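You operate a simulated robot arm through the tools that you are given. There is no shell and no other tool. Be economical: measure what you need, move in short steps, check, and stop when the job is done.

Carry out the task below with a simulated robot arm. There is one attempt and no reset: what you move stays moved.

TASK
Take the blue holder and leave it on the yellow tray. Take the bearing on the top of the grey parts cart and put it away on the top of the left tool cabinet. Put the black bolt on the top of the grey parts cart away on the top of the right tool cabinet. Put the 8 mm clean muffler from the top of the grey stand on top of the grey end block and the 10 mm clean muffler on the work bench top. Take the elbow from the top of the grey stand and put it on the work bench top. Put two of the yellow plugs from the top of the grey stand on the low shelf of the right rack. Put the cover plate from the top of the grey stand on the top of the grey parts cart. Fetch the yellow brush and set it on top of the carton on the top of the grey stand. Take the cloth from the top of the valve four cart and put it on the work bench top. Take the green plug from the top of the long steel bench and put it on the torque card. The order is free. Set down upright: blue holder, black bolt, clean muffler, yellow plug, yellow brush.

Only the result counts: the job must be done as asked and must still hold three seconds after the hand-in. Knocking over, shifting, dropping, spilling or breaking anything else fails it. A push-on lid holds only when it is set on centred and level and pressed home; a screw cap is set on level and turned clockwise until tight. Flat cloth is picked up by pressing the open fingertips on it (5 to 10 N) and closing them slowly along it; thin cloth reads only 2 to 8 mm in the jaws.

THE ROBOT
A 7-joint arm with a two-finger parallel gripper on a trunk, on a base that drives. Base frame: it is fixed to the floor where the robot stands at the start and does not move with it; the origin is under the middle of the robot, x ahead of it, y to its left, z up. Readings come in m, rad, newtons and seconds.
Its first joint turns from -2.897 to 2.897 rad. Places, roughly: bearing [9.5, 0, 0.75]; black bolt (4x3x9 cm) [9.9, 0.1, 0.9]; blue holder (7x7x9 cm) [9.5, 0.1, 0.9]; carton [10, 0.5, 0.75]; clean muffler [10.25, 0.5, 0.75]; cloth (9x6x3 cm) [8.6, -1.6, 0.7]; cover plate (16x11x5 cm) [10.4, 0.9, 0.7]; elbow (5x5x3 cm) [10.3, 0.4, 0.7]; green plug (4x4x4 cm) [1, -1.9, 0.9]; grey end block (8x8x3 cm) [10.2, 0.8, 0.7]; low shelf of the right rack [14.1, 0.9, 0.7]; top of the grey parts cart [9.7, 0, 0.8]; top of the left tool cabinet [4.5, 2.2, 0.9]; top of the right tool cabinet [5.1, 1.7, 0.9]; torque card [0.75, 2.5, 1]; work bench top [12.1, 0.1, 0.8]; yellow brush (10x5x6 cm) [11.8, -0.2, 0.8]; yellow plug (4x4x6 cm) [10.1, 0.6, 0.7]; yellow tray (24x16x3 cm) [9.7, -0.2, 0.8]. Payload 1.57 kg.
Tool frame: the origin (TCP) lies between the finger pads and is the grasp point; the fingertips stand 0.03 m ahead of it; z points along the fingers, y is the line along which they close. The gripper opens to 0.08 m. The fingers are 0.017 m wide and 0.012 m thick; the gripper's body (0.04 by 0.082 m) begins 0.08 m behind the TCP.
Orientation is that of the tool frame in the base frame, as a unit quaternion [w, x, y, z]. With the fingers straight down and closing along the base's y, the tool's x points along the base's -x, its y along +y and its z along -z.

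THE INTERFACE
- The arm moves only by the tool apply_moves. Its argument "commands" is a list of rows, each an object (a shift or turn left out is 0, a gripper value left out holds the last) with "claw": the gripper command, from -1 (shut) to 1 (fully open), values between in proportion; "travel": the shift along the tool's x, y, z in cm, a list of three; "angular": the turn, a rotation vector about the tool's x, y, z in rad, a list of three. In form: [{"claw": claw, "travel": [dx, dy, dz], "angular": [rx, ry, rz]}, ...]. A call has 1 to 8 rows; each row shifts and turns the commanded pose from where the row before left it, along the tool's axes as they then stand. Rows are played at 5 a second. More than 0.05 m and 0.15 rad between two rows, or a gripper value outside its range, and nothing of the call is played. A pose out of reach is approached as far as the arm can. The call stops where the force on the tool passes 40 N (or 10 N more than at its start, if that is more) or the arm is blocked; 0.2 s more then pass. Each finger travels about 0.153 m/s and halts on what it meets, pressing with about 34 N; the grip force reading is that of the motor and also rises with nothing between the fingers. The clock runs only during rows and for 0.2 s after the last one: add rows that do not move to give the fingers time. The reply holds the time, the measured pose of the TCP, the force on the tool along the base axes, the opening and the grip force, in the units named above and with some noise, with the torque about the TCP (base axes, N m) and any sound that the robot's microphone picked up.
- Cameras (640 x 400 px; columns grow to the right, rows downward): "scene" is now at [-0.0068, 0.1777, 1.396]; the picture's right is [-0.16, -0.99, 0.00], its down [-0.28, 0.05, -0.96] and it looks along [0.94, -0.16, -0.29] (base axes); focal length 260 px, centre (320, 200). "wrist" rides on the gripper at [0.072, -0.007, -0.122] in the tool frame; the picture's right is [0.09, 1.00, 0.00], its down [-0.84, 0.08, -0.54] and it looks along [-0.54, 0.05, 0.84] (tool axes); focal length 238 px, centre (320, 200). There is no depth. A picture from a camera that has moved, and an enlarged one, comes with that camera's place and axes in the base frame and with its lens.
- camera(camera): a new picture of that camera. No time passes.
- drive_base(legs): drives the robot by 1 to 6 legs, each [ahead, left, turn to the left] in m, m and rad, along the robot's own axes; the way and the turn of a leg run together, so that a leg with both is an arc; at most 1.5 m and 3.142 rad a leg. The arm and the cameras ride along, it lands a little off, and it stops where it bumps. It gives what a move gives.
- pan_tilt(pan, tilt): turns the head with the scene camera to pan (to the left, within 2.496 rad either way) and tilt (down, from -0.506 to 1.204), counted from straight ahead of the robot. It gives what a move gives.
- enlarge(camera, box): a new picture of the part [left, top, right, bottom] of that camera's present view, enlarged. No time passes.
- close_job(): hands the job in; it is judged then, once.

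Go step by step. Nothing tells you exact positions but the pictures and the camera data: compare them with the known pose of the tool, close in by small moves and look again before you grip or let go. The budget is 567 turns and 360 pictures, counting those below and the enlarged ones. Unless the task says otherwise, let go and move clear before handing in, and close with one line.

The tools are called after "Call:" as a command line: name --argument value ..., lists and objects as JSON in quotes. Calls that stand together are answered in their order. apply_moves: Moves the arm, as the interface text tells. Its arguments: {"type":"object","properties":{"commands":{"type":"array"}},"required":["commands"]} The other tools are called the same way: drive_base (legs) drives the base; pan_tilt (pan, tilt) turns the head that bears the scene camera; camera (camera) takes a picture; enlarge (camera, box) takes an enlarged picture of a part of a camera's view; close_job () hands the job in.

At the start:

```text
time_s: 0.0
position: [0.6219, 0.0796, 1.0291]
orientation: [0.0, 0.0, 1.0, -0.001]
force: [-0.1, -0.1, -0.3]
ft_torque: [-0.01, -0.03, 0.01]
gripper_width: 0.0799
grasp_force: 0.0
robot x, y, heading: [-0.0012, 0.003, -0.002]
head pan, tilt: [-0.164, 0.291]
```

scene: 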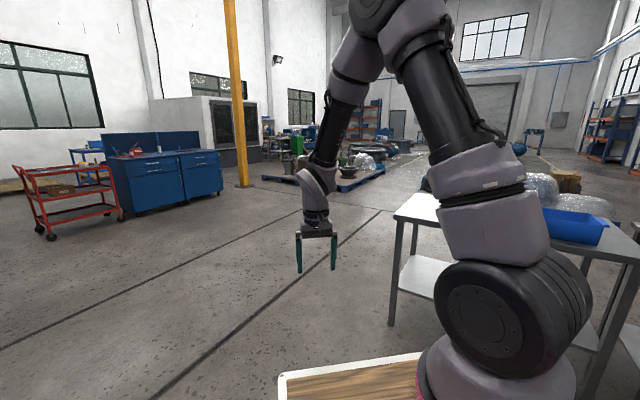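
wrist: 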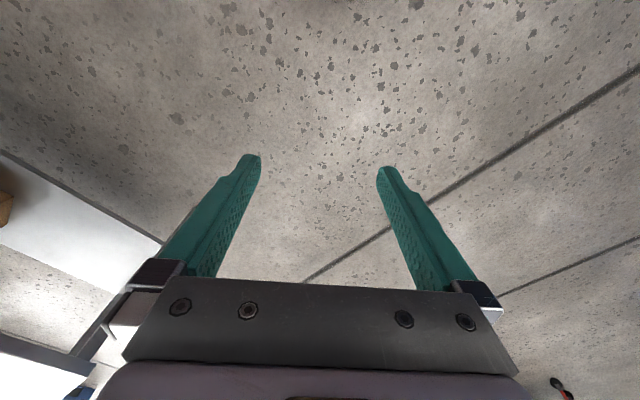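

I see a large workshop; the long steel bench is at the right. First I look right for the green plug and left for the torque card.

Call:
pan_tilt --pan -1.1 --tilt 0.4

Call:
camera --camera "scene"

Call:
pan_tilt --pan 1.3 --tilt 0.3

Call:
camera --camera "scene"

```text
time_s: 1.2
position: [0.6227, 0.0799, 1.0294]
orientation: [0.0, 0.0, 1.0, -0.001]
force: [0.2, -0.1, -0.2]
ft_torque: [-0.02, 0.01, -0.02]
gripper_width: 0.0799
grasp_force: 0.1
robot x, y, heading: [-0.0006, -0.0004, 0.003]
head pan, tilt: [-1.1, 0.4]
```

```text
357 pictures are left
camera scene: at [-0.0568, 0.1105, 1.3859], right [-0.89, -0.45, 0.0], down [-0.18, 0.35, -0.92], along [0.42, -0.82, -0.39], focal length 260 px, centre (320, 200)
```

scene: 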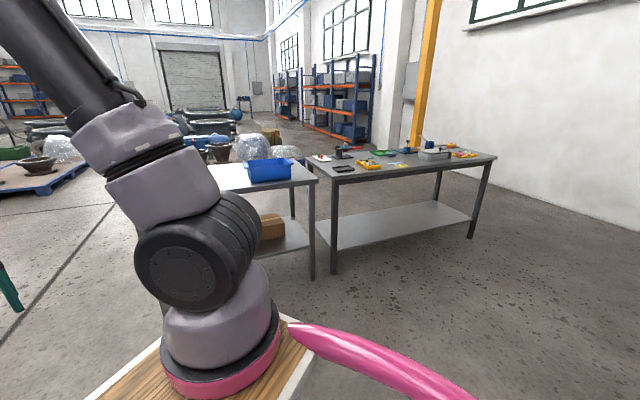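

```text
time_s: 3.4
position: [0.6226, 0.0807, 1.0301]
orientation: [0.0, 0.001, 1.0, 0.0]
force: [-0.1, -0.3, -0.1]
ft_torque: [0.0, 0.0, 0.02]
gripper_width: 0.0799
grasp_force: 0.2
robot x, y, heading: [0.0017, -0.0035, 0.001]
head pan, tilt: [1.3, 0.3]
```

```text
356 pictures are left
camera scene: at [-0.0739, 0.2829, 1.3952], right [0.96, -0.27, 0.0], down [-0.08, -0.28, -0.96], along [0.26, 0.92, -0.3], focal length 260 px, centre (320, 200)
```

scene: 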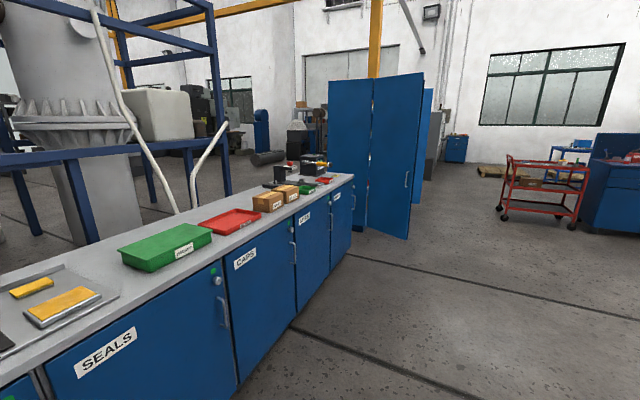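

The left bench row is long; the torque card should be near its far end. I enlarge.

Call:
enlarge --camera "scene" --box '[200, 130, 360, 230]'

Call:
pan_tilt --pan -1.1 --tilt 0.4

Call:
enlarge --camera "scene" --box '[300, 120, 500, 245]'

```text
4.00 times, centred on (280, 180) of scene
camera zoom: at [-0.0739, 0.2829, 1.3952], right [0.96, -0.27, 0.0], down [-0.08, -0.28, -0.96], along [0.26, 0.92, -0.3], focal length 1041 px, centre (480, 280)
```

zoom: 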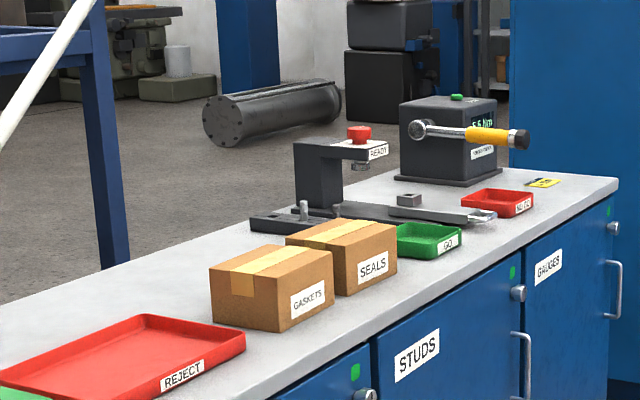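

```text
time_s: 5.6
position: [0.6222, 0.0795, 1.0287]
orientation: [0.0, 0.0, 1.0, 0.0]
force: [0.1, 0.3, 1.1]
ft_torque: [0.0, -0.01, 0.0]
gripper_width: 0.0803
grasp_force: 0.2
robot x, y, heading: [-0.0015, 0.004, -0.0]
head pan, tilt: [-1.1, 0.4]
```

```text
3.20 times, centred on (400, 182) of scene
camera zoom: at [-0.0568, 0.1105, 1.3859], right [-0.89, -0.45, 0.0], down [-0.18, 0.35, -0.92], along [0.42, -0.82, -0.39], focal length 833 px, centre (64, 256)
```

zoom: 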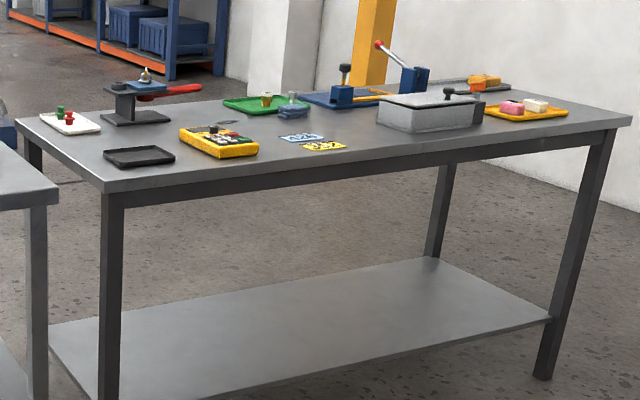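

The green plug sits on a white dish at the near-left end of the steel bench; the torque card looks like the yellow card at the far end of the left bench. I check the robot's own footprint and the bench surroundings.

Call:
pan_tilt --pan -0.9 --tilt 1.0

Call:
camera --camera "scene"

Call:
pan_tilt --pan -0.4 --tilt 0.4

Call:
camera --camera "scene"

```text
time_s: 6.6
position: [0.6233, 0.0799, 1.028]
orientation: [-0.001, 0.0, 1.0, 0.0]
force: [1.5, 0.0, -1.1]
ft_torque: [-0.03, -0.04, 0.02]
gripper_width: 0.08
grasp_force: 0.0
robot x, y, heading: [0.0003, 0.003, -0.0]
head pan, tilt: [-0.901, 1.0]
```

```text
353 pictures are left
camera scene: at [-0.0556, 0.1383, 1.3358], right [-0.78, -0.62, 0.0], down [-0.52, 0.66, -0.54], along [0.34, -0.42, -0.84], focal length 260 px, centre (320, 200)
```

scene: 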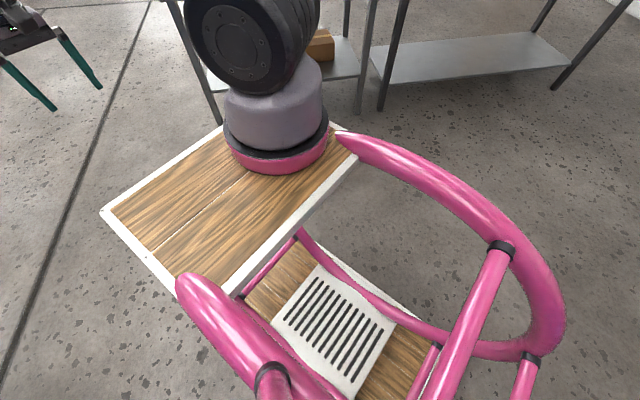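

```text
time_s: 7.6
position: [0.6241, 0.0813, 1.0284]
orientation: [0.001, 0.0, 1.0, 0.001]
force: [0.5, -0.2, -0.3]
ft_torque: [-0.04, 0.03, 0.03]
gripper_width: 0.08
grasp_force: 0.0
robot x, y, heading: [0.0026, 0.0028, 0.001]
head pan, tilt: [-0.4, 0.4]
```

```text
352 pictures are left
camera scene: at [-0.0136, 0.1569, 1.3859], right [-0.39, -0.92, 0.0], down [-0.36, 0.15, -0.92], along [0.85, -0.36, -0.39], focal length 260 px, centre (320, 200)
```

scene: 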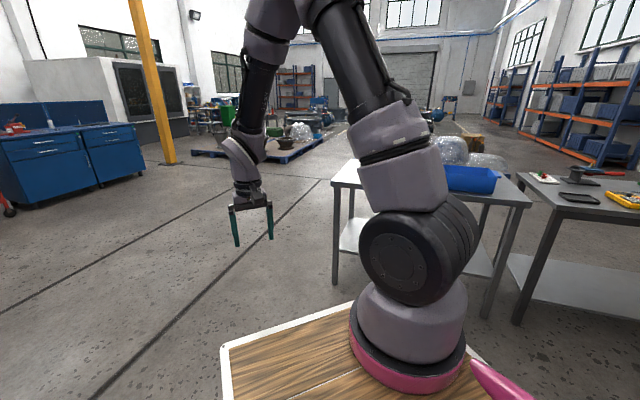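

The bench end adjoins another table, and the plug lies near its back edge, so I'll go round behind. First I drive ahead past the table and look.

Call:
drive_base --legs '[[1.4, 0.3, 0], [1.1, 0, 0]]'

Call:
pan_tilt --pan -1.7 --tilt 0.4

Call:
camera --camera "scene"

Call:
pan_tilt --pan -0.8 --tilt 0.35

Call:
camera --camera "scene"

```text
time_s: 20.0
position: [3.1293, 0.4214, 1.0291]
orientation: [-0.001, -0.009, 1.0, 0.0]
force: [-0.2, -0.1, -0.1]
ft_torque: [0.03, 0.0, 0.0]
gripper_width: 0.08
grasp_force: 0.0
robot x, y, heading: [2.5074, 0.3291, 0.018]
head pan, tilt: [-0.4, 0.4]
```

```text
time_s: 21.5
position: [3.1302, 0.4201, 1.0293]
orientation: [0.0, -0.01, 1.0, 0.0]
force: [-0.5, -1.0, -0.7]
ft_torque: [0.04, -0.02, -0.03]
gripper_width: 0.0799
grasp_force: 0.0
robot x, y, heading: [2.5077, 0.3286, 0.016]
head pan, tilt: [-1.7, 0.4]
```

```text
351 pictures are left
camera scene: at [2.3959, 0.4279, 1.3859], right [-0.99, 0.11, 0.0], down [0.04, 0.39, -0.92], along [-0.1, -0.92, -0.39], focal length 260 px, centre (320, 200)
```

scene: 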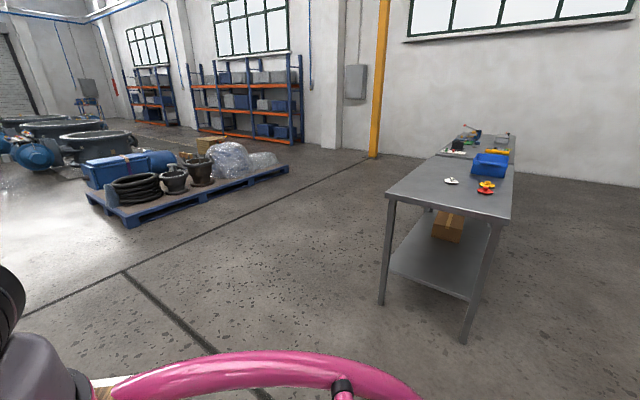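

```text
time_s: 22.7
position: [3.1292, 0.4209, 1.0282]
orientation: [0.0, -0.009, 1.0, 0.0]
force: [0.7, 0.4, -1.0]
ft_torque: [0.03, 0.01, 0.01]
gripper_width: 0.08
grasp_force: 0.0
robot x, y, heading: [2.5071, 0.3305, 0.014]
head pan, tilt: [-0.799, 0.351]
```

```text
350 pictures are left
camera scene: at [2.4722, 0.4544, 1.3905], right [-0.7, -0.71, 0.0], down [-0.24, 0.24, -0.94], along [0.67, -0.66, -0.34], focal length 260 px, centre (320, 200)
```

scene: 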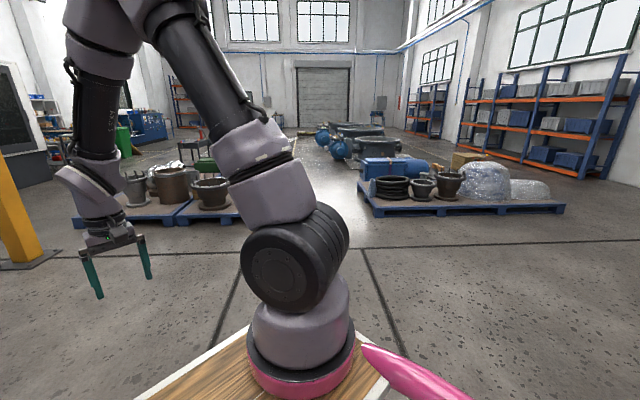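

The floor behind the benches is free. I drive round to the back of the steel bench and face it.

Call:
drive_base --legs '[[0, 0, -1.57], [1.5, 0, 0], [1.2, 0, 0], [0, 0, -2.37], [0.25, 0.78, 0]]'

Call:
pan_tilt --pan 0.0 --tilt 0.5

Call:
camera --camera "scene"

```text
time_s: 49.1
position: [1.3296, -2.4426, 1.0286]
orientation: [0.001, 0.936, -0.353, 0.0]
force: [0.4, 0.0, -0.2]
ft_torque: [-0.01, 0.03, 0.02]
gripper_width: 0.0799
grasp_force: 0.1
robot x, y, heading: [1.8515, -2.7966, 2.423]
head pan, tilt: [-0.799, 0.351]
```

```text
time_s: 50.2
position: [1.331, -2.4417, 1.0292]
orientation: [0.0, 0.936, -0.352, 0.0]
force: [0.5, -0.1, 0.3]
ft_torque: [0.01, -0.01, -0.01]
gripper_width: 0.0801
grasp_force: 0.1
robot x, y, heading: [1.8483, -2.7922, 2.418]
head pan, tilt: [0.0, 0.499]
```

```text
349 pictures are left
camera scene: at [1.7329, -2.9389, 1.3768], right [0.66, 0.75, 0.0], down [0.36, -0.32, -0.88], along [-0.66, 0.58, -0.48], focal length 260 px, centre (320, 200)
```

scene: 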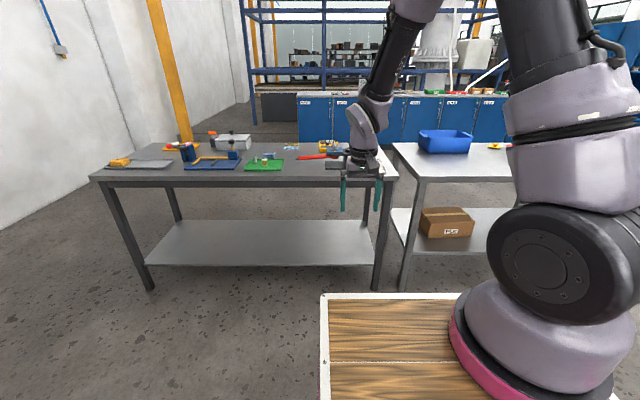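

The white dish is hidden behind the gripper. I zoom and look with the wrist camera.

Call:
enlarge --camera "scene" --box '[240, 120, 400, 220]'

Call:
camera --camera "wrist"

```text
4.00 times, centred on (320, 170) of scene
camera zoom: at [1.7329, -2.9389, 1.3768], right [0.66, 0.75, 0.0], down [0.36, -0.32, -0.88], along [-0.66, 0.58, -0.48], focal length 1041 px, centre (320, 320)
```

zoom: 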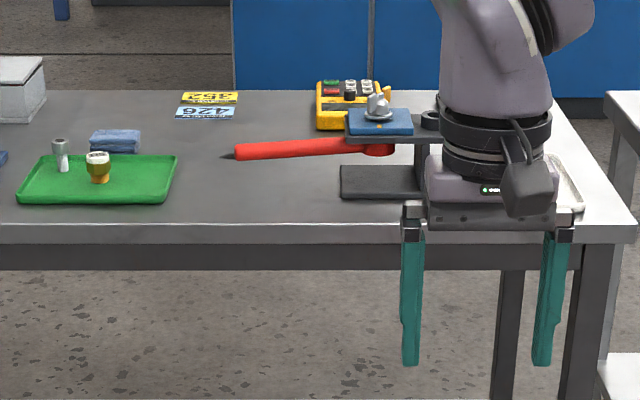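

```text
347 pictures are left
camera wrist: at [1.388, -2.4843, 1.1505], right [-0.59, -0.81, 0.0], down [-0.68, 0.49, 0.54], along [-0.44, 0.32, -0.84], focal length 238 px, centre (320, 200)
```

wrist: 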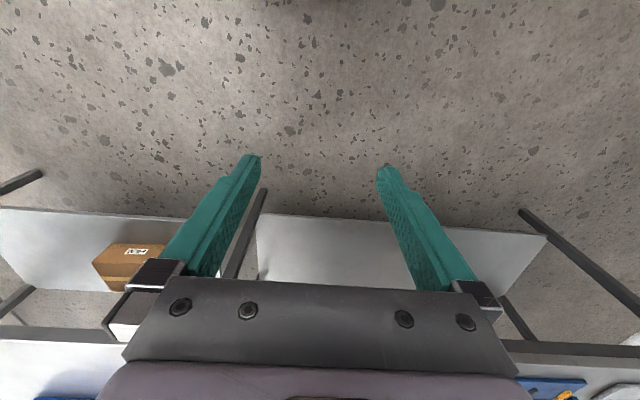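

The dish is at the bench corner just right of the gripper. I move closer.

Call:
drive_base --legs '[[0.5, -0.1, 0]]'

Call:
camera --camera "scene"

Call:
camera --camera "wrist"

```text
time_s: 53.2
position: [1.0164, -2.0316, 1.0282]
orientation: [0.0, 0.935, -0.354, 0.0]
force: [0.8, -0.3, -0.5]
ft_torque: [0.0, 0.01, 0.03]
gripper_width: 0.08
grasp_force: 0.0
robot x, y, heading: [1.5359, -2.3801, 2.418]
head pan, tilt: [0.0, 0.499]
```

```text
346 pictures are left
camera scene: at [1.4173, -2.5301, 1.3768], right [0.66, 0.75, 0.0], down [0.36, -0.32, -0.88], along [-0.66, 0.58, -0.48], focal length 260 px, centre (320, 200)
```

scene: 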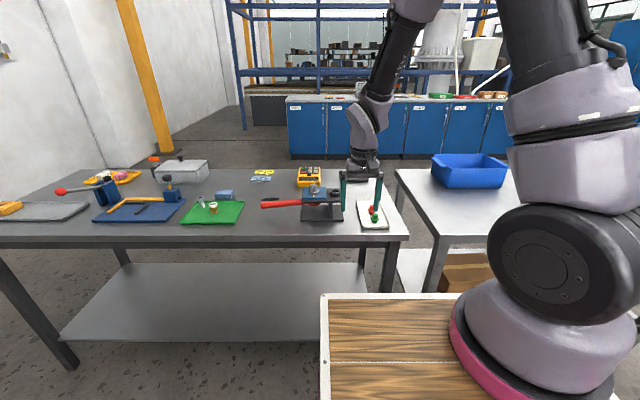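

```text
345 pictures are left
camera wrist: at [1.0742, -2.0743, 1.1505], right [-0.59, -0.81, 0.0], down [-0.68, 0.5, 0.54], along [-0.44, 0.32, -0.84], focal length 238 px, centre (320, 200)
```

wrist: 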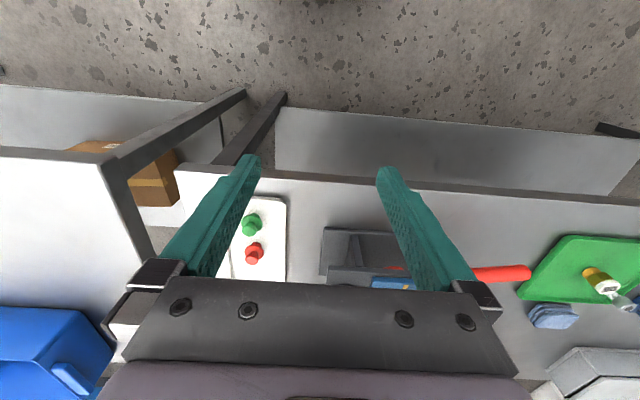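

The wrist camera shows the green plug at about (0.955, -1.86, 0.87). I move over it at height and look again.

Call:
apply_moves --commands '[{"claw": 1, "travel": [-4, -2.2, 0]}, {"travel": [-4, -2.2, 0]}, {"travel": [-4, -2.2, 0]}, {"travel": [-4, -2.2, 0]}, {"travel": [0, 0, 4]}, {}]'

Call:
camera --camera "wrist"

Call:
enlarge --camera "scene" --box '[320, 170, 420, 240]'

```text
time_s: 54.6
position: [0.9541, -1.8595, 0.9895]
orientation: [0.0, 0.935, -0.355, 0.0]
force: [-0.4, -0.8, 0.4]
ft_torque: [-0.02, 0.0, -0.01]
gripper_width: 0.0803
grasp_force: 0.0
robot x, y, heading: [1.534, -2.3884, 2.42]
head pan, tilt: [0.0, 0.499]
```

```text
344 pictures are left
camera wrist: at [1.0117, -1.9012, 1.1106], right [-0.59, -0.81, 0.0], down [-0.68, 0.5, 0.54], along [-0.44, 0.32, -0.84], focal length 238 px, centre (320, 200)
```

wrist: 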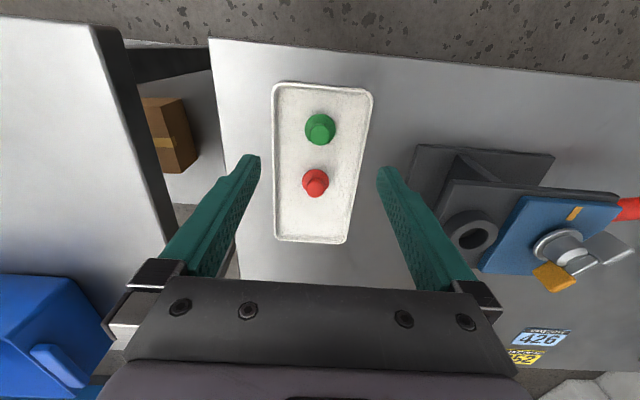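

```text
5.71 times, centred on (370, 205) of scene
camera zoom: at [1.4174, -2.5302, 1.3768], right [0.66, 0.75, 0.0], down [0.36, -0.32, -0.88], along [-0.66, 0.58, -0.48], focal length 1487 px, centre (34, 171)
```

zoom: 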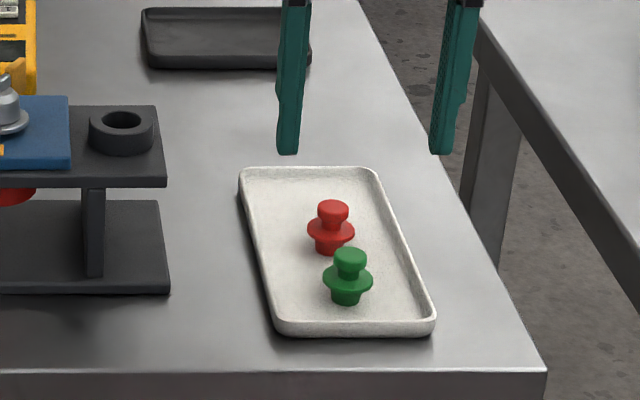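

The plug sits centred between the fingers; I narrow the jaws to fit inside the dish and descend.

Call:
apply_moves --commands '[{"claw": 0.4, "travel": [0.6, 0, 3]}, {"travel": [0, 0, 3]}, {"travel": [0, 0, 2]}, {}]'

Call:
camera --camera "wrist"

Call:
enlarge --camera "scene" --box '[320, 170, 420, 240]'

```text
time_s: 55.6
position: [0.9594, -1.8624, 0.9079]
orientation: [0.0, 0.935, -0.355, 0.0]
force: [-0.6, 0.6, 0.3]
ft_torque: [-0.03, 0.02, 0.0]
gripper_width: 0.0558
grasp_force: 0.0
robot x, y, heading: [1.5359, -2.3866, 2.417]
head pan, tilt: [0.0, 0.499]
```

```text
342 pictures are left
camera wrist: at [1.0174, -1.9057, 1.0297], right [-0.59, -0.81, 0.0], down [-0.68, 0.5, 0.54], along [-0.44, 0.32, -0.84], focal length 238 px, centre (320, 200)
```

wrist: 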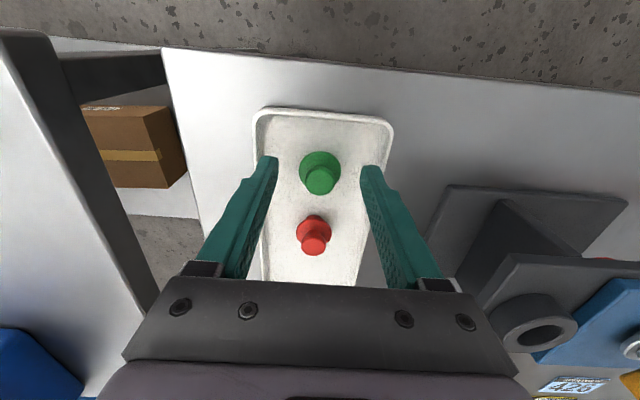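

```text
5.71 times, centred on (370, 205) of scene
camera zoom: at [1.4174, -2.5302, 1.3768], right [0.66, 0.75, 0.0], down [0.36, -0.32, -0.88], along [-0.66, 0.58, -0.48], focal length 1487 px, centre (34, 171)
```

zoom: 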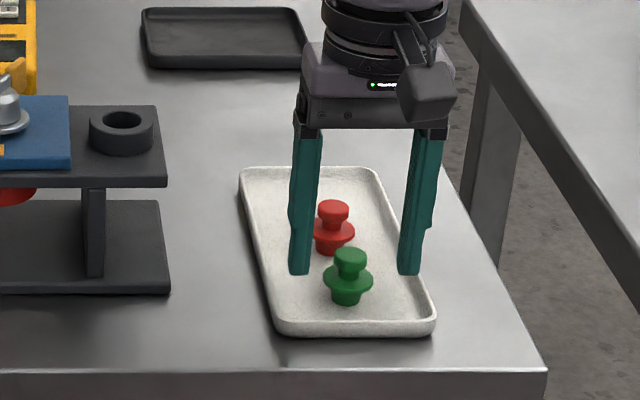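

Nearly lined up; descend a last 1.8 cm and close.

Call:
apply_moves --commands '[{"travel": [-0.3, 0, 1.8]}, {}, {"claw": -1}, {}, {}, {}]'

Call:
enlarge --camera "scene" --box '[320, 170, 420, 240]'

```text
time_s: 57.0
position: [0.9582, -1.8621, 0.8899]
orientation: [0.001, 0.935, -0.354, 0.0]
force: [0.2, 0.4, -0.7]
ft_torque: [0.02, 0.0, 0.02]
gripper_width: 0.0281
grasp_force: 33.6
robot x, y, heading: [1.5368, -2.3835, 2.416]
head pan, tilt: [0.0, 0.499]
```

```text
5.71 times, centred on (370, 205) of scene
camera zoom: at [1.4173, -2.5301, 1.3768], right [0.66, 0.75, 0.0], down [0.36, -0.32, -0.88], along [-0.66, 0.58, -0.48], focal length 1487 px, centre (34, 171)
```

zoom: 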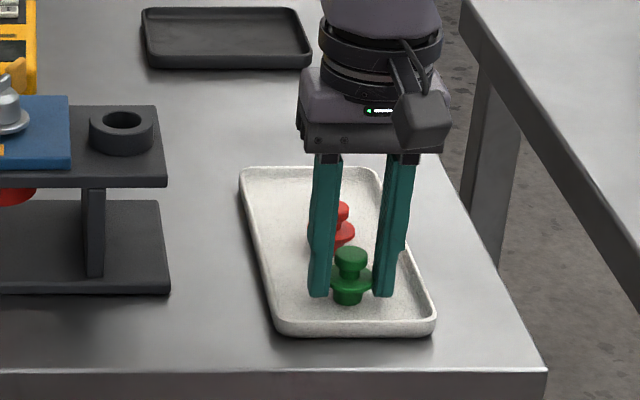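

Gripped at 28 mm (flange). Lift.

Call:
apply_moves --commands '[{"travel": [0, 0, -4]}, {"travel": [0, 0, -4]}, {"travel": [0, 0, -4]}, {"travel": [0, 0, -4]}, {}]'

Call:
camera --camera "wrist"

Call:
camera --camera "scene"

```text
time_s: 58.2
position: [0.9585, -1.8622, 1.0529]
orientation: [0.0, 0.935, -0.354, 0.0]
force: [0.5, 0.1, -0.8]
ft_torque: [0.01, -0.03, -0.02]
gripper_width: 0.0283
grasp_force: 34.3
robot x, y, heading: [1.5346, -2.3853, 2.42]
head pan, tilt: [0.0, 0.499]
```

```text
339 pictures are left
camera wrist: at [1.0162, -1.9047, 1.1729], right [-0.59, -0.81, 0.0], down [-0.68, 0.5, 0.54], along [-0.44, 0.32, -0.84], focal length 238 px, centre (320, 200)
```

wrist: 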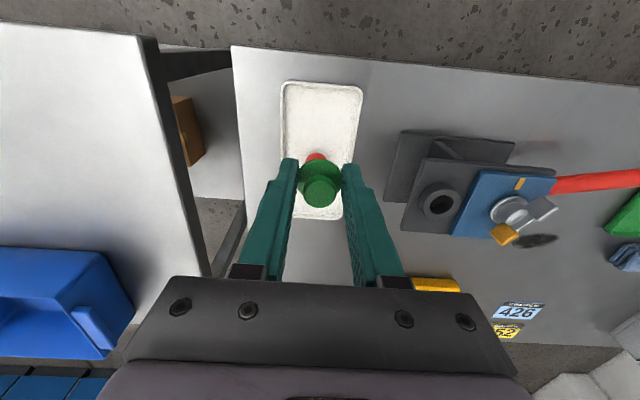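

```text
338 pictures are left
camera scene: at [1.4173, -2.53, 1.3768], right [0.66, 0.75, 0.0], down [0.36, -0.32, -0.88], along [-0.66, 0.58, -0.48], focal length 260 px, centre (320, 200)
```

scene: 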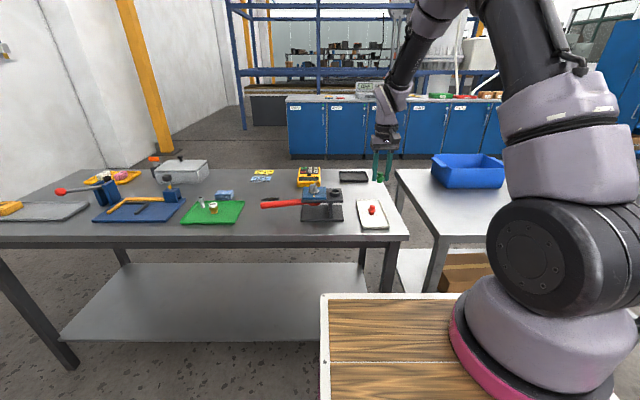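

The plug is held. Now I back off and go round the table end to the left bench, keeping the same heading.

Call:
drive_base --legs '[[-0.6, 0, 0], [0, -1.3, 0], [0, -1.3, 0], [1.5, -0.25, 0], [1.35, -0.25, 0]]'

Call:
camera --camera "scene"

```text
refused: leg 4 is longer than a leg can be; nothing moved
```

```text
337 pictures are left
camera scene: at [1.4173, -2.53, 1.3768], right [0.66, 0.75, 0.0], down [0.36, -0.32, -0.88], along [-0.66, 0.58, -0.48], focal length 260 px, centre (320, 200)
```

scene: 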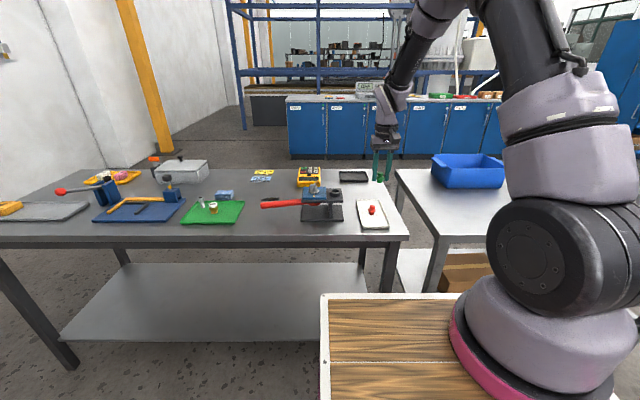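

The first part of the plan stands; one leg was too long, so I shorten it.

Call:
drive_base --legs '[[-0.6, 0, 0], [0, -1.3, 0], [0, -1.3, 0], [1.4, -0.25, 0], [1.4, -0.25, 0]]'

Call:
camera --camera "scene"

Call:
camera --camera "wrist"

```text
time_s: 87.4
position: [1.3651, 2.0192, 1.0494]
orientation: [0.001, 0.931, -0.364, 0.0]
force: [0.4, -0.3, 0.2]
ft_torque: [0.02, -0.01, 0.05]
gripper_width: 0.0248
grasp_force: 34.0
robot x, y, heading: [1.9331, 1.485, 2.394]
head pan, tilt: [0.0, 0.499]
```

```text
336 pictures are left
camera scene: at [1.8099, 1.3415, 1.3768], right [0.68, 0.73, 0.0], down [0.35, -0.33, -0.88], along [-0.64, 0.6, -0.48], focal length 260 px, centre (320, 200)
```

scene: 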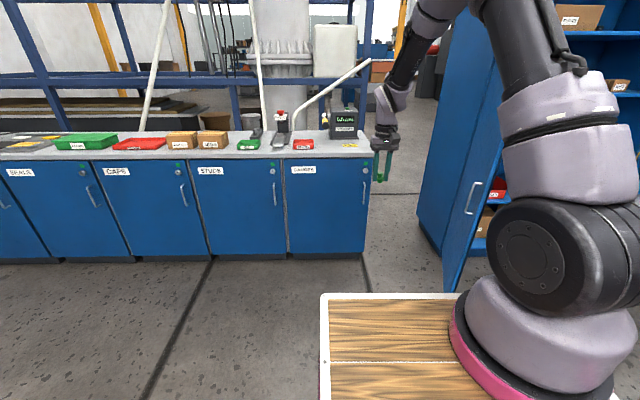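

```text
335 pictures are left
camera wrist: at [1.422, 1.9752, 1.1726], right [-0.61, -0.79, 0.0], down [-0.67, 0.51, 0.54], along [-0.43, 0.33, -0.84], focal length 238 px, centre (320, 200)
```

wrist: 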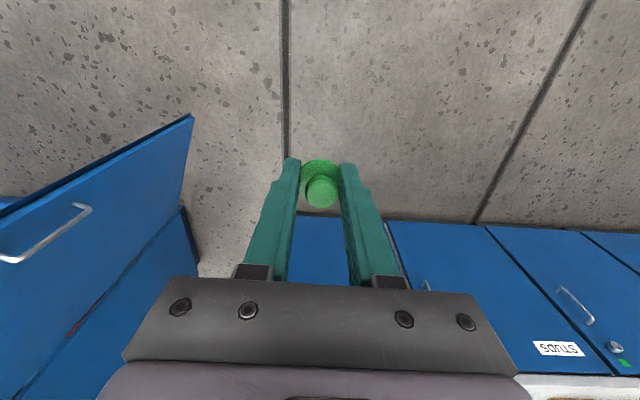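

The plug is still held though it settled slightly. The card is at the right end of the bench near the torque tester; I zoom in.

Call:
enlarge --camera "scene" --box '[230, 90, 430, 215]'

Call:
enlarge --camera "wrist" --box '[260, 140, 380, 215]'

```text
3.20 times, centred on (330, 152) of scene
camera zoom: at [1.8099, 1.3415, 1.3768], right [0.68, 0.73, 0.0], down [0.35, -0.33, -0.88], along [-0.64, 0.6, -0.48], focal length 833 px, centre (288, 352)
```

zoom: 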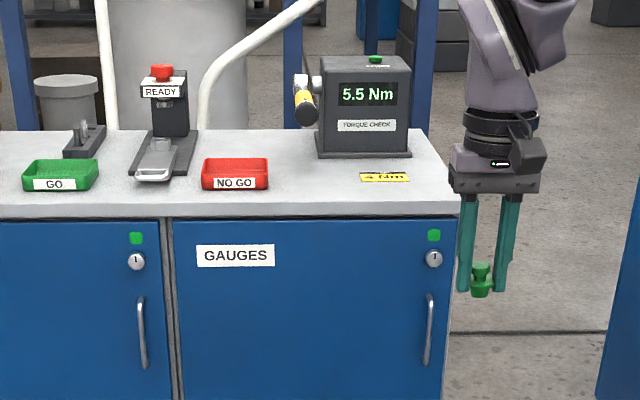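

```text
5.33 times, centred on (320, 178) of wrist
camera zoom: at [1.422, 1.9752, 1.1726], right [-0.61, -0.79, 0.0], down [-0.67, 0.51, 0.54], along [-0.43, 0.33, -0.84], focal length 1271 px, centre (320, 320)
```

zoom: 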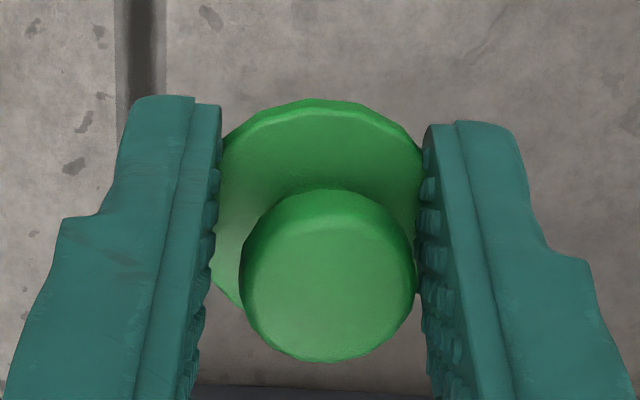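

The card ("4 Nm") is at about (0.75, 2.6, 0.875), straight ahead. I drive in.

Call:
drive_base --legs '[[0.8, 0, 0]]'

Call:
camera --camera "wrist"

Call:
camera --camera "scene"

```text
time_s: 91.8
position: [0.7728, 2.5786, 1.0501]
orientation: [0.001, 0.93, -0.368, 0.001]
force: [-0.6, -0.5, -0.4]
ft_torque: [0.03, -0.02, -0.03]
gripper_width: 0.0271
grasp_force: 33.7
robot x, y, heading: [1.3336, 2.0439, 2.383]
head pan, tilt: [0.0, 0.499]
```

```text
332 pictures are left
camera wrist: at [0.8285, 2.5348, 1.1726], right [-0.61, -0.79, 0.0], down [-0.66, 0.52, 0.54], along [-0.43, 0.33, -0.84], focal length 238 px, centre (320, 200)
```

wrist: 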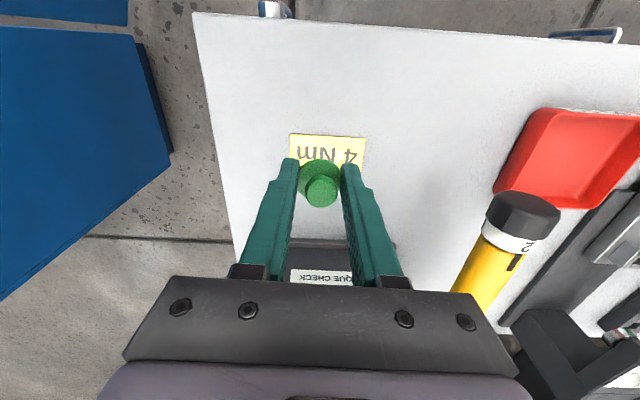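

```text
331 pictures are left
camera scene: at [1.2117, 1.8984, 1.3768], right [0.68, 0.73, 0.0], down [0.35, -0.33, -0.88], along [-0.64, 0.6, -0.48], focal length 260 px, centre (320, 200)
```

scene: 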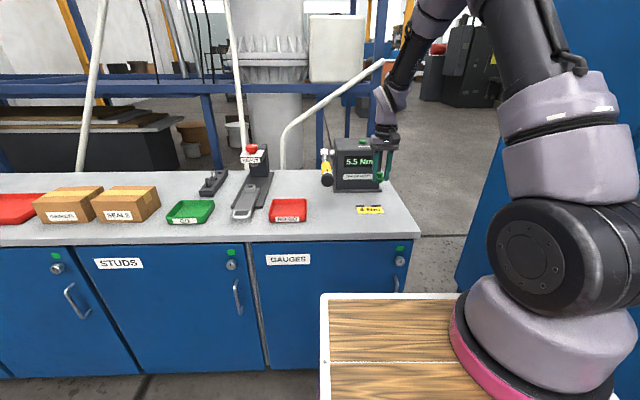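

The card's centre is about 5 cm ahead of the plug. I move over it and lower part way.

Call:
apply_moves --commands '[{"claw": -1, "travel": [-2.7, 0.5, 0]}, {"travel": [-2.7, 0.6, 0]}, {"travel": [0, 0, 3]}, {"travel": [0, 0, 3]}, {"travel": [0, 0, 3]}, {}]'

Call:
camera --camera "wrist"

Call:
enlarge --camera "scene" --box '[320, 150, 420, 230]'

```text
time_s: 93.2
position: [0.7254, 2.6078, 0.9613]
orientation: [-0.001, 0.93, -0.368, 0.0]
force: [0.1, 0.6, 1.3]
ft_torque: [0.0, -0.01, 0.0]
gripper_width: 0.0272
grasp_force: 33.5
robot x, y, heading: [1.3344, 2.0406, 2.385]
head pan, tilt: [0.0, 0.499]
```

```text
330 pictures are left
camera wrist: at [0.7817, 2.5646, 1.0832], right [-0.61, -0.79, 0.0], down [-0.66, 0.52, 0.54], along [-0.43, 0.33, -0.84], focal length 238 px, centre (320, 200)
```

wrist: 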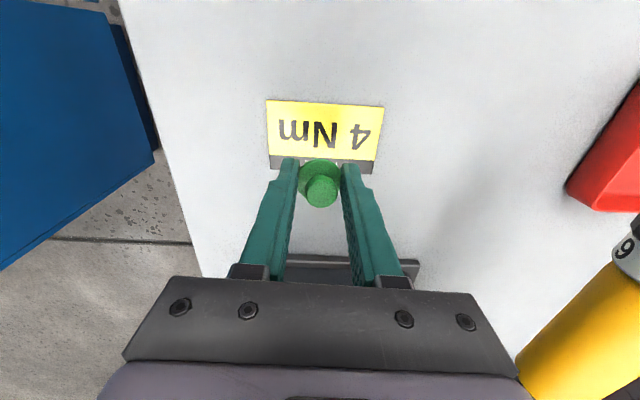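

```text
5.00 times, centred on (370, 190) of scene
camera zoom: at [1.2118, 1.8983, 1.3768], right [0.68, 0.73, 0.0], down [0.35, -0.33, -0.88], along [-0.64, 0.6, -0.48], focal length 1301 px, centre (70, 250)
```

zoom: 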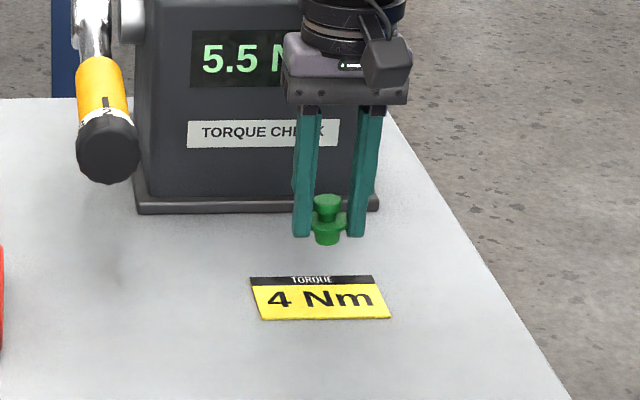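

Lined up over the card. I lower in small steps, watching force.

Call:
apply_moves --commands '[{"travel": [0, 0, 2]}, {"travel": [0, 0, 1]}, {"travel": [0, 0, 0.5]}, {}]'

Call:
enlarge --camera "scene" --box '[320, 150, 420, 230]'

```text
time_s: 94.2
position: [0.726, 2.6082, 0.9251]
orientation: [0.0, 0.93, -0.368, 0.0]
force: [-0.4, -0.5, 0.8]
ft_torque: [0.03, 0.05, -0.01]
gripper_width: 0.0274
grasp_force: 33.8
robot x, y, heading: [1.3336, 2.0407, 2.391]
head pan, tilt: [0.0, 0.499]
```

```text
5.00 times, centred on (370, 190) of scene
camera zoom: at [1.2118, 1.8984, 1.3768], right [0.68, 0.73, 0.0], down [0.35, -0.33, -0.88], along [-0.64, 0.6, -0.48], focal length 1301 px, centre (70, 250)
```

zoom: 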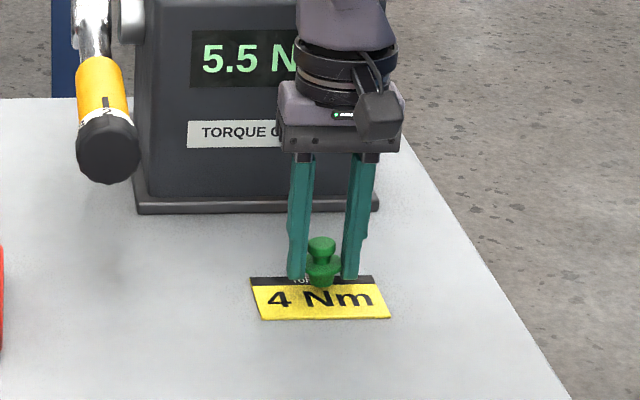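

Call:
apply_moves --commands '[{"travel": [0, 0, 0.4]}, {}, {"travel": [0, 0, 0.3]}, {}]'

Call:
enlarge --camera "scene" --box '[340, 180, 400, 220]'

```text
time_s: 95.2
position: [0.7243, 2.6089, 0.9198]
orientation: [0.0, 0.93, -0.368, -0.002]
force: [-0.6, -1.0, 5.1]
ft_torque: [-0.02, 0.04, -0.01]
gripper_width: 0.0275
grasp_force: 34.5
robot x, y, heading: [1.3363, 2.0402, 2.391]
head pan, tilt: [0.0, 0.499]
```

```text
10.00 times, centred on (370, 200) of scene
camera zoom: at [1.2119, 1.8982, 1.3768], right [0.68, 0.73, 0.0], down [0.35, -0.33, -0.88], along [-0.64, 0.6, -0.48], focal length 2603 px, centre (-180, 200)
```

zoom: 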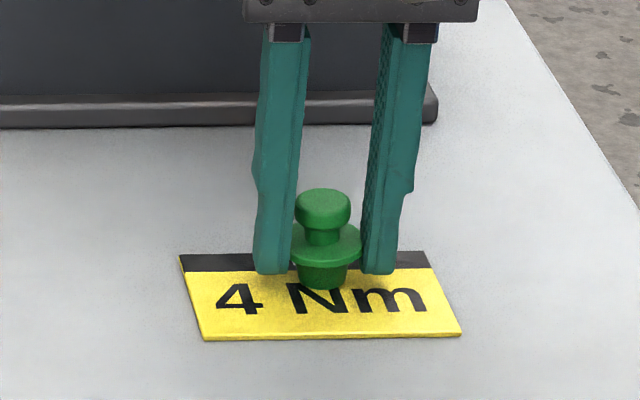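

Contact at 5 N with the plug on the card. Release slowly and rise.

Call:
apply_moves --commands '[{"claw": -0.2}, {"claw": 0.1}, {"claw": 0.3}, {}, {"travel": [0, 0, -3]}, {"travel": [0, 0, -4]}, {"travel": [0, 0, -4]}]'

Call:
enlarge --camera "scene" --box '[340, 180, 400, 220]'

```text
time_s: 96.8
position: [0.7259, 2.6062, 1.0279]
orientation: [-0.001, 0.93, -0.367, -0.001]
force: [0.0, -0.2, 0.0]
ft_torque: [0.02, 0.03, 0.02]
gripper_width: 0.052
grasp_force: 0.0
robot x, y, heading: [1.3331, 2.0408, 2.392]
head pan, tilt: [0.0, 0.499]
```

```text
10.00 times, centred on (370, 200) of scene
camera zoom: at [1.2115, 1.8986, 1.3768], right [0.68, 0.73, 0.0], down [0.35, -0.33, -0.88], along [-0.64, 0.6, -0.48], focal length 2603 px, centre (-180, 200)
```

zoom: 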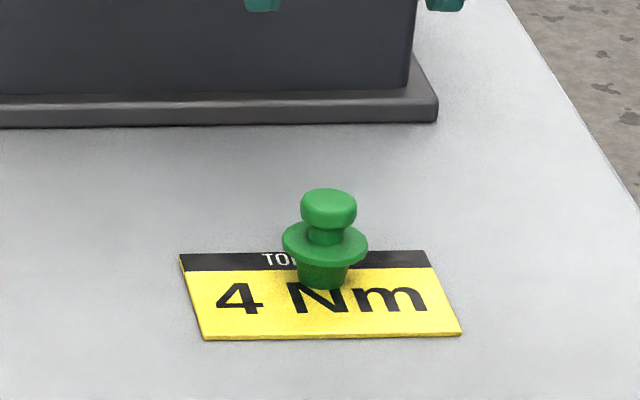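

The green plug stands on the card. I retract the arm, back off, and turn towards the aisle.

Call:
apply_moves --commands '[{"claw": 1, "travel": [0, 0, -5]}, {"travel": [5, 0, 0]}, {"travel": [5, 0, 0]}, {"travel": [5, 0, 0]}, {"travel": [5, 0, 0]}, {}]'

Call:
drive_base --legs '[[-1.2, 0, 0], [0, 0, -3.1], [1.4, 0, 0]]'

Call:
pan_tilt --pan 0.0 --tilt 0.3

Call:
camera --camera "scene"

Call:
pan_tilt --pan 0.7 --tilt 0.3

Call:
camera --camera "scene"

```text
time_s: 98.2
position: [0.8737, 2.4714, 1.0766]
orientation: [0.0, 0.93, -0.368, 0.0]
force: [-0.4, 0.1, -0.2]
ft_torque: [-0.03, -0.01, -0.02]
gripper_width: 0.0803
grasp_force: 0.0
robot x, y, heading: [1.3327, 2.0396, 2.387]
head pan, tilt: [0.0, 0.499]
```

```text
time_s: 118.1
position: [3.7787, -0.074, 1.0762]
orientation: [0.0, 0.346, 0.938, 0.0]
force: [0.2, -0.1, 0.1]
ft_torque: [0.02, 0.0, 0.01]
gripper_width: 0.0801
grasp_force: 0.1
robot x, y, heading: [3.2987, 0.3359, -0.707]
head pan, tilt: [0.0, 0.499]
```

```text
time_s: 118.8
position: [3.778, -0.0752, 1.0763]
orientation: [0.001, 0.346, 0.938, -0.001]
force: [0.8, 0.3, 0.1]
ft_torque: [0.0, -0.03, 0.01]
gripper_width: 0.0801
grasp_force: 0.2
robot x, y, heading: [3.2989, 0.3329, -0.709]
head pan, tilt: [0.0, 0.3]
```

```text
325 pictures are left
camera scene: at [3.4167, 0.4871, 1.3951], right [-0.65, -0.76, 0.0], down [-0.23, 0.19, -0.96], along [0.73, -0.62, -0.3], focal length 260 px, centre (320, 200)
```

scene: 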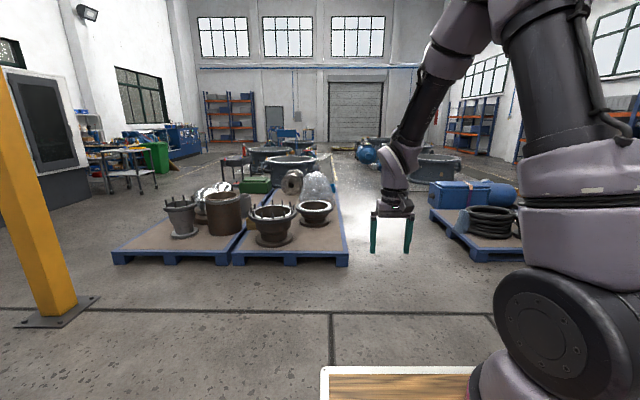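

```text
time_s: 119.9
position: [3.7783, -0.075, 1.0763]
orientation: [0.0, 0.346, 0.938, 0.0]
force: [0.6, -0.3, -0.9]
ft_torque: [-0.04, -0.02, -0.03]
gripper_width: 0.08
grasp_force: 0.0
robot x, y, heading: [3.2994, 0.3334, -0.704]
head pan, tilt: [0.7, 0.3]
```

```text
324 pictures are left
camera scene: at [3.4391, 0.547, 1.3952], right [-0.01, -1.0, 0.0], down [-0.3, 0.0, -0.96], along [0.96, -0.01, -0.3], focal length 260 px, centre (320, 200)
```

scene: 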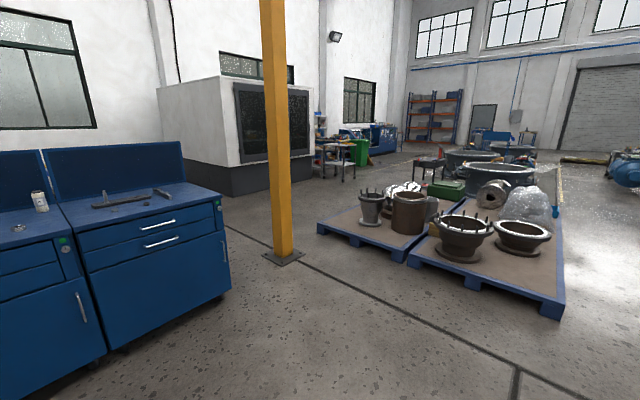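

The grey carts seem to be straight ahead beyond the pallets. Let me zoom in there.

Call:
enlarge --camera "scene" --box '[290, 110, 450, 210]'

Call:
enlarge --camera "scene" --box '[400, 100, 600, 225]'

Call:
enlarge --camera "scene" --box '[0, 130, 250, 290]'

```text
4.00 times, centred on (370, 160) of scene
camera zoom: at [3.4391, 0.547, 1.3952], right [-0.01, -1.0, 0.0], down [-0.3, 0.0, -0.96], along [0.96, -0.01, -0.3], focal length 1041 px, centre (120, 360)
```

zoom: 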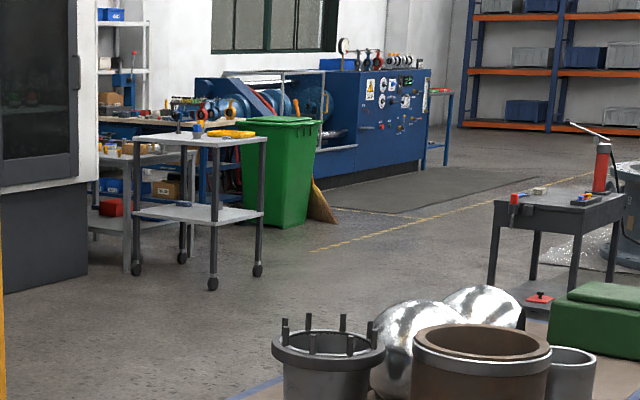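

```text
3.20 times, centred on (500, 162) of scene
camera zoom: at [3.4391, 0.547, 1.3952], right [-0.01, -1.0, 0.0], down [-0.3, 0.0, -0.96], along [0.96, -0.01, -0.3], focal length 833 px, centre (-256, 320)
```

zoom: 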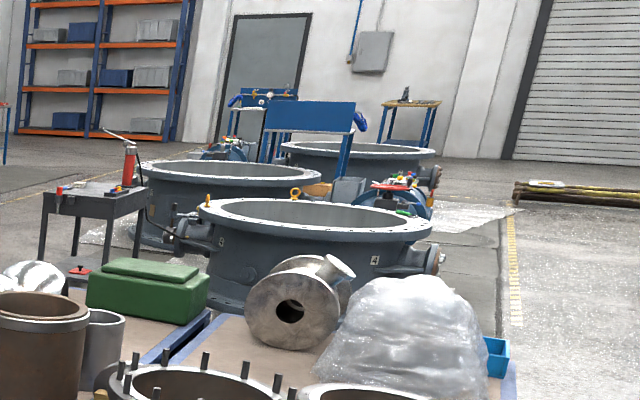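

```text
2.50 times, centred on (125, 210) of scene
camera zoom: at [3.4391, 0.547, 1.3952], right [-0.01, -1.0, 0.0], down [-0.3, 0.0, -0.96], along [0.96, -0.01, -0.3], focal length 651 px, centre (808, 175)
```

zoom: 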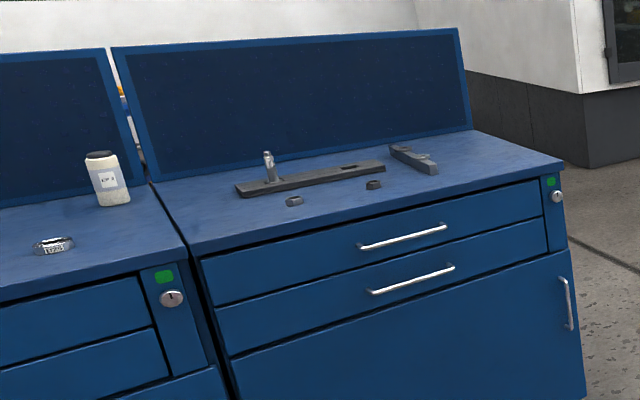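

The gaps beside the yellow pillar look tight, so I'll take the 1.3 m aisle between the pallets. I align with it, drive in and look left.

Call:
drive_base --legs '[[0, -0.66, -0.03], [1.45, 0, 0], [1.45, 0, 0]]'

Call:
camera --camera "scene"

Call:
pan_tilt --pan 0.0 --tilt 0.3

Call:
camera --camera "scene"

```text
time_s: 137.2
position: [5.5438, -2.4896, 1.0771]
orientation: [0.0, 0.35, 0.937, 0.0]
force: [-0.4, -0.2, 0.0]
ft_torque: [-0.02, 0.01, -0.03]
gripper_width: 0.0798
grasp_force: 0.0
robot x, y, heading: [5.068, -2.0767, -0.71]
head pan, tilt: [0.7, 0.3]
```

```text
320 pictures are left
camera scene: at [5.2093, -1.8663, 1.3952], right [-0.01, -1.0, 0.0], down [-0.3, 0.0, -0.96], along [0.96, -0.01, -0.3], focal length 260 px, centre (320, 200)
```

scene: 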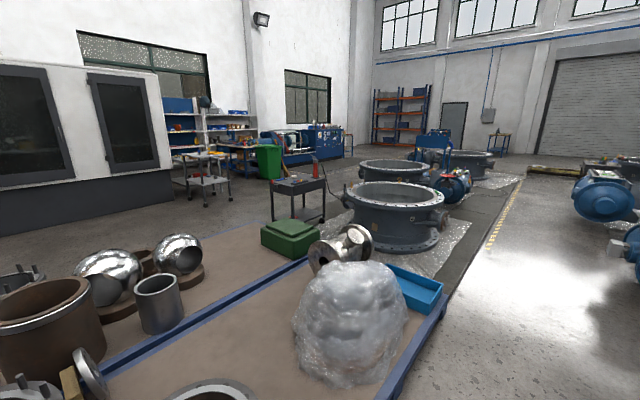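

```text
time_s: 138.2
position: [5.5449, -2.4898, 1.077]
orientation: [0.001, 0.35, 0.937, -0.001]
force: [0.1, 0.7, -0.7]
ft_torque: [0.01, 0.02, 0.04]
gripper_width: 0.0802
grasp_force: 0.1
robot x, y, heading: [5.0638, -2.0781, -0.708]
head pan, tilt: [0.0, 0.3]
```

```text
319 pictures are left
camera scene: at [5.1866, -1.9261, 1.3952], right [-0.65, -0.76, 0.0], down [-0.22, 0.19, -0.96], along [0.72, -0.62, -0.3], focal length 260 px, centre (320, 200)
```

scene: 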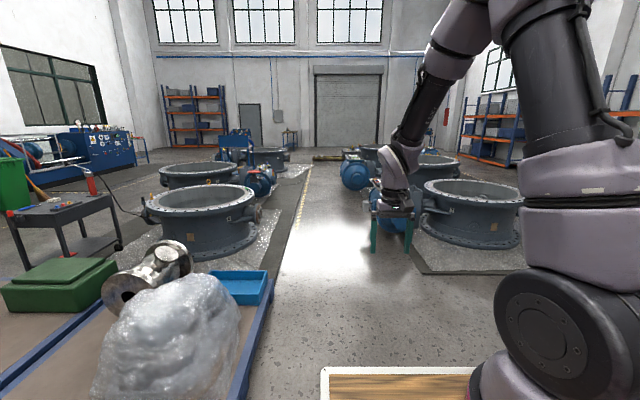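

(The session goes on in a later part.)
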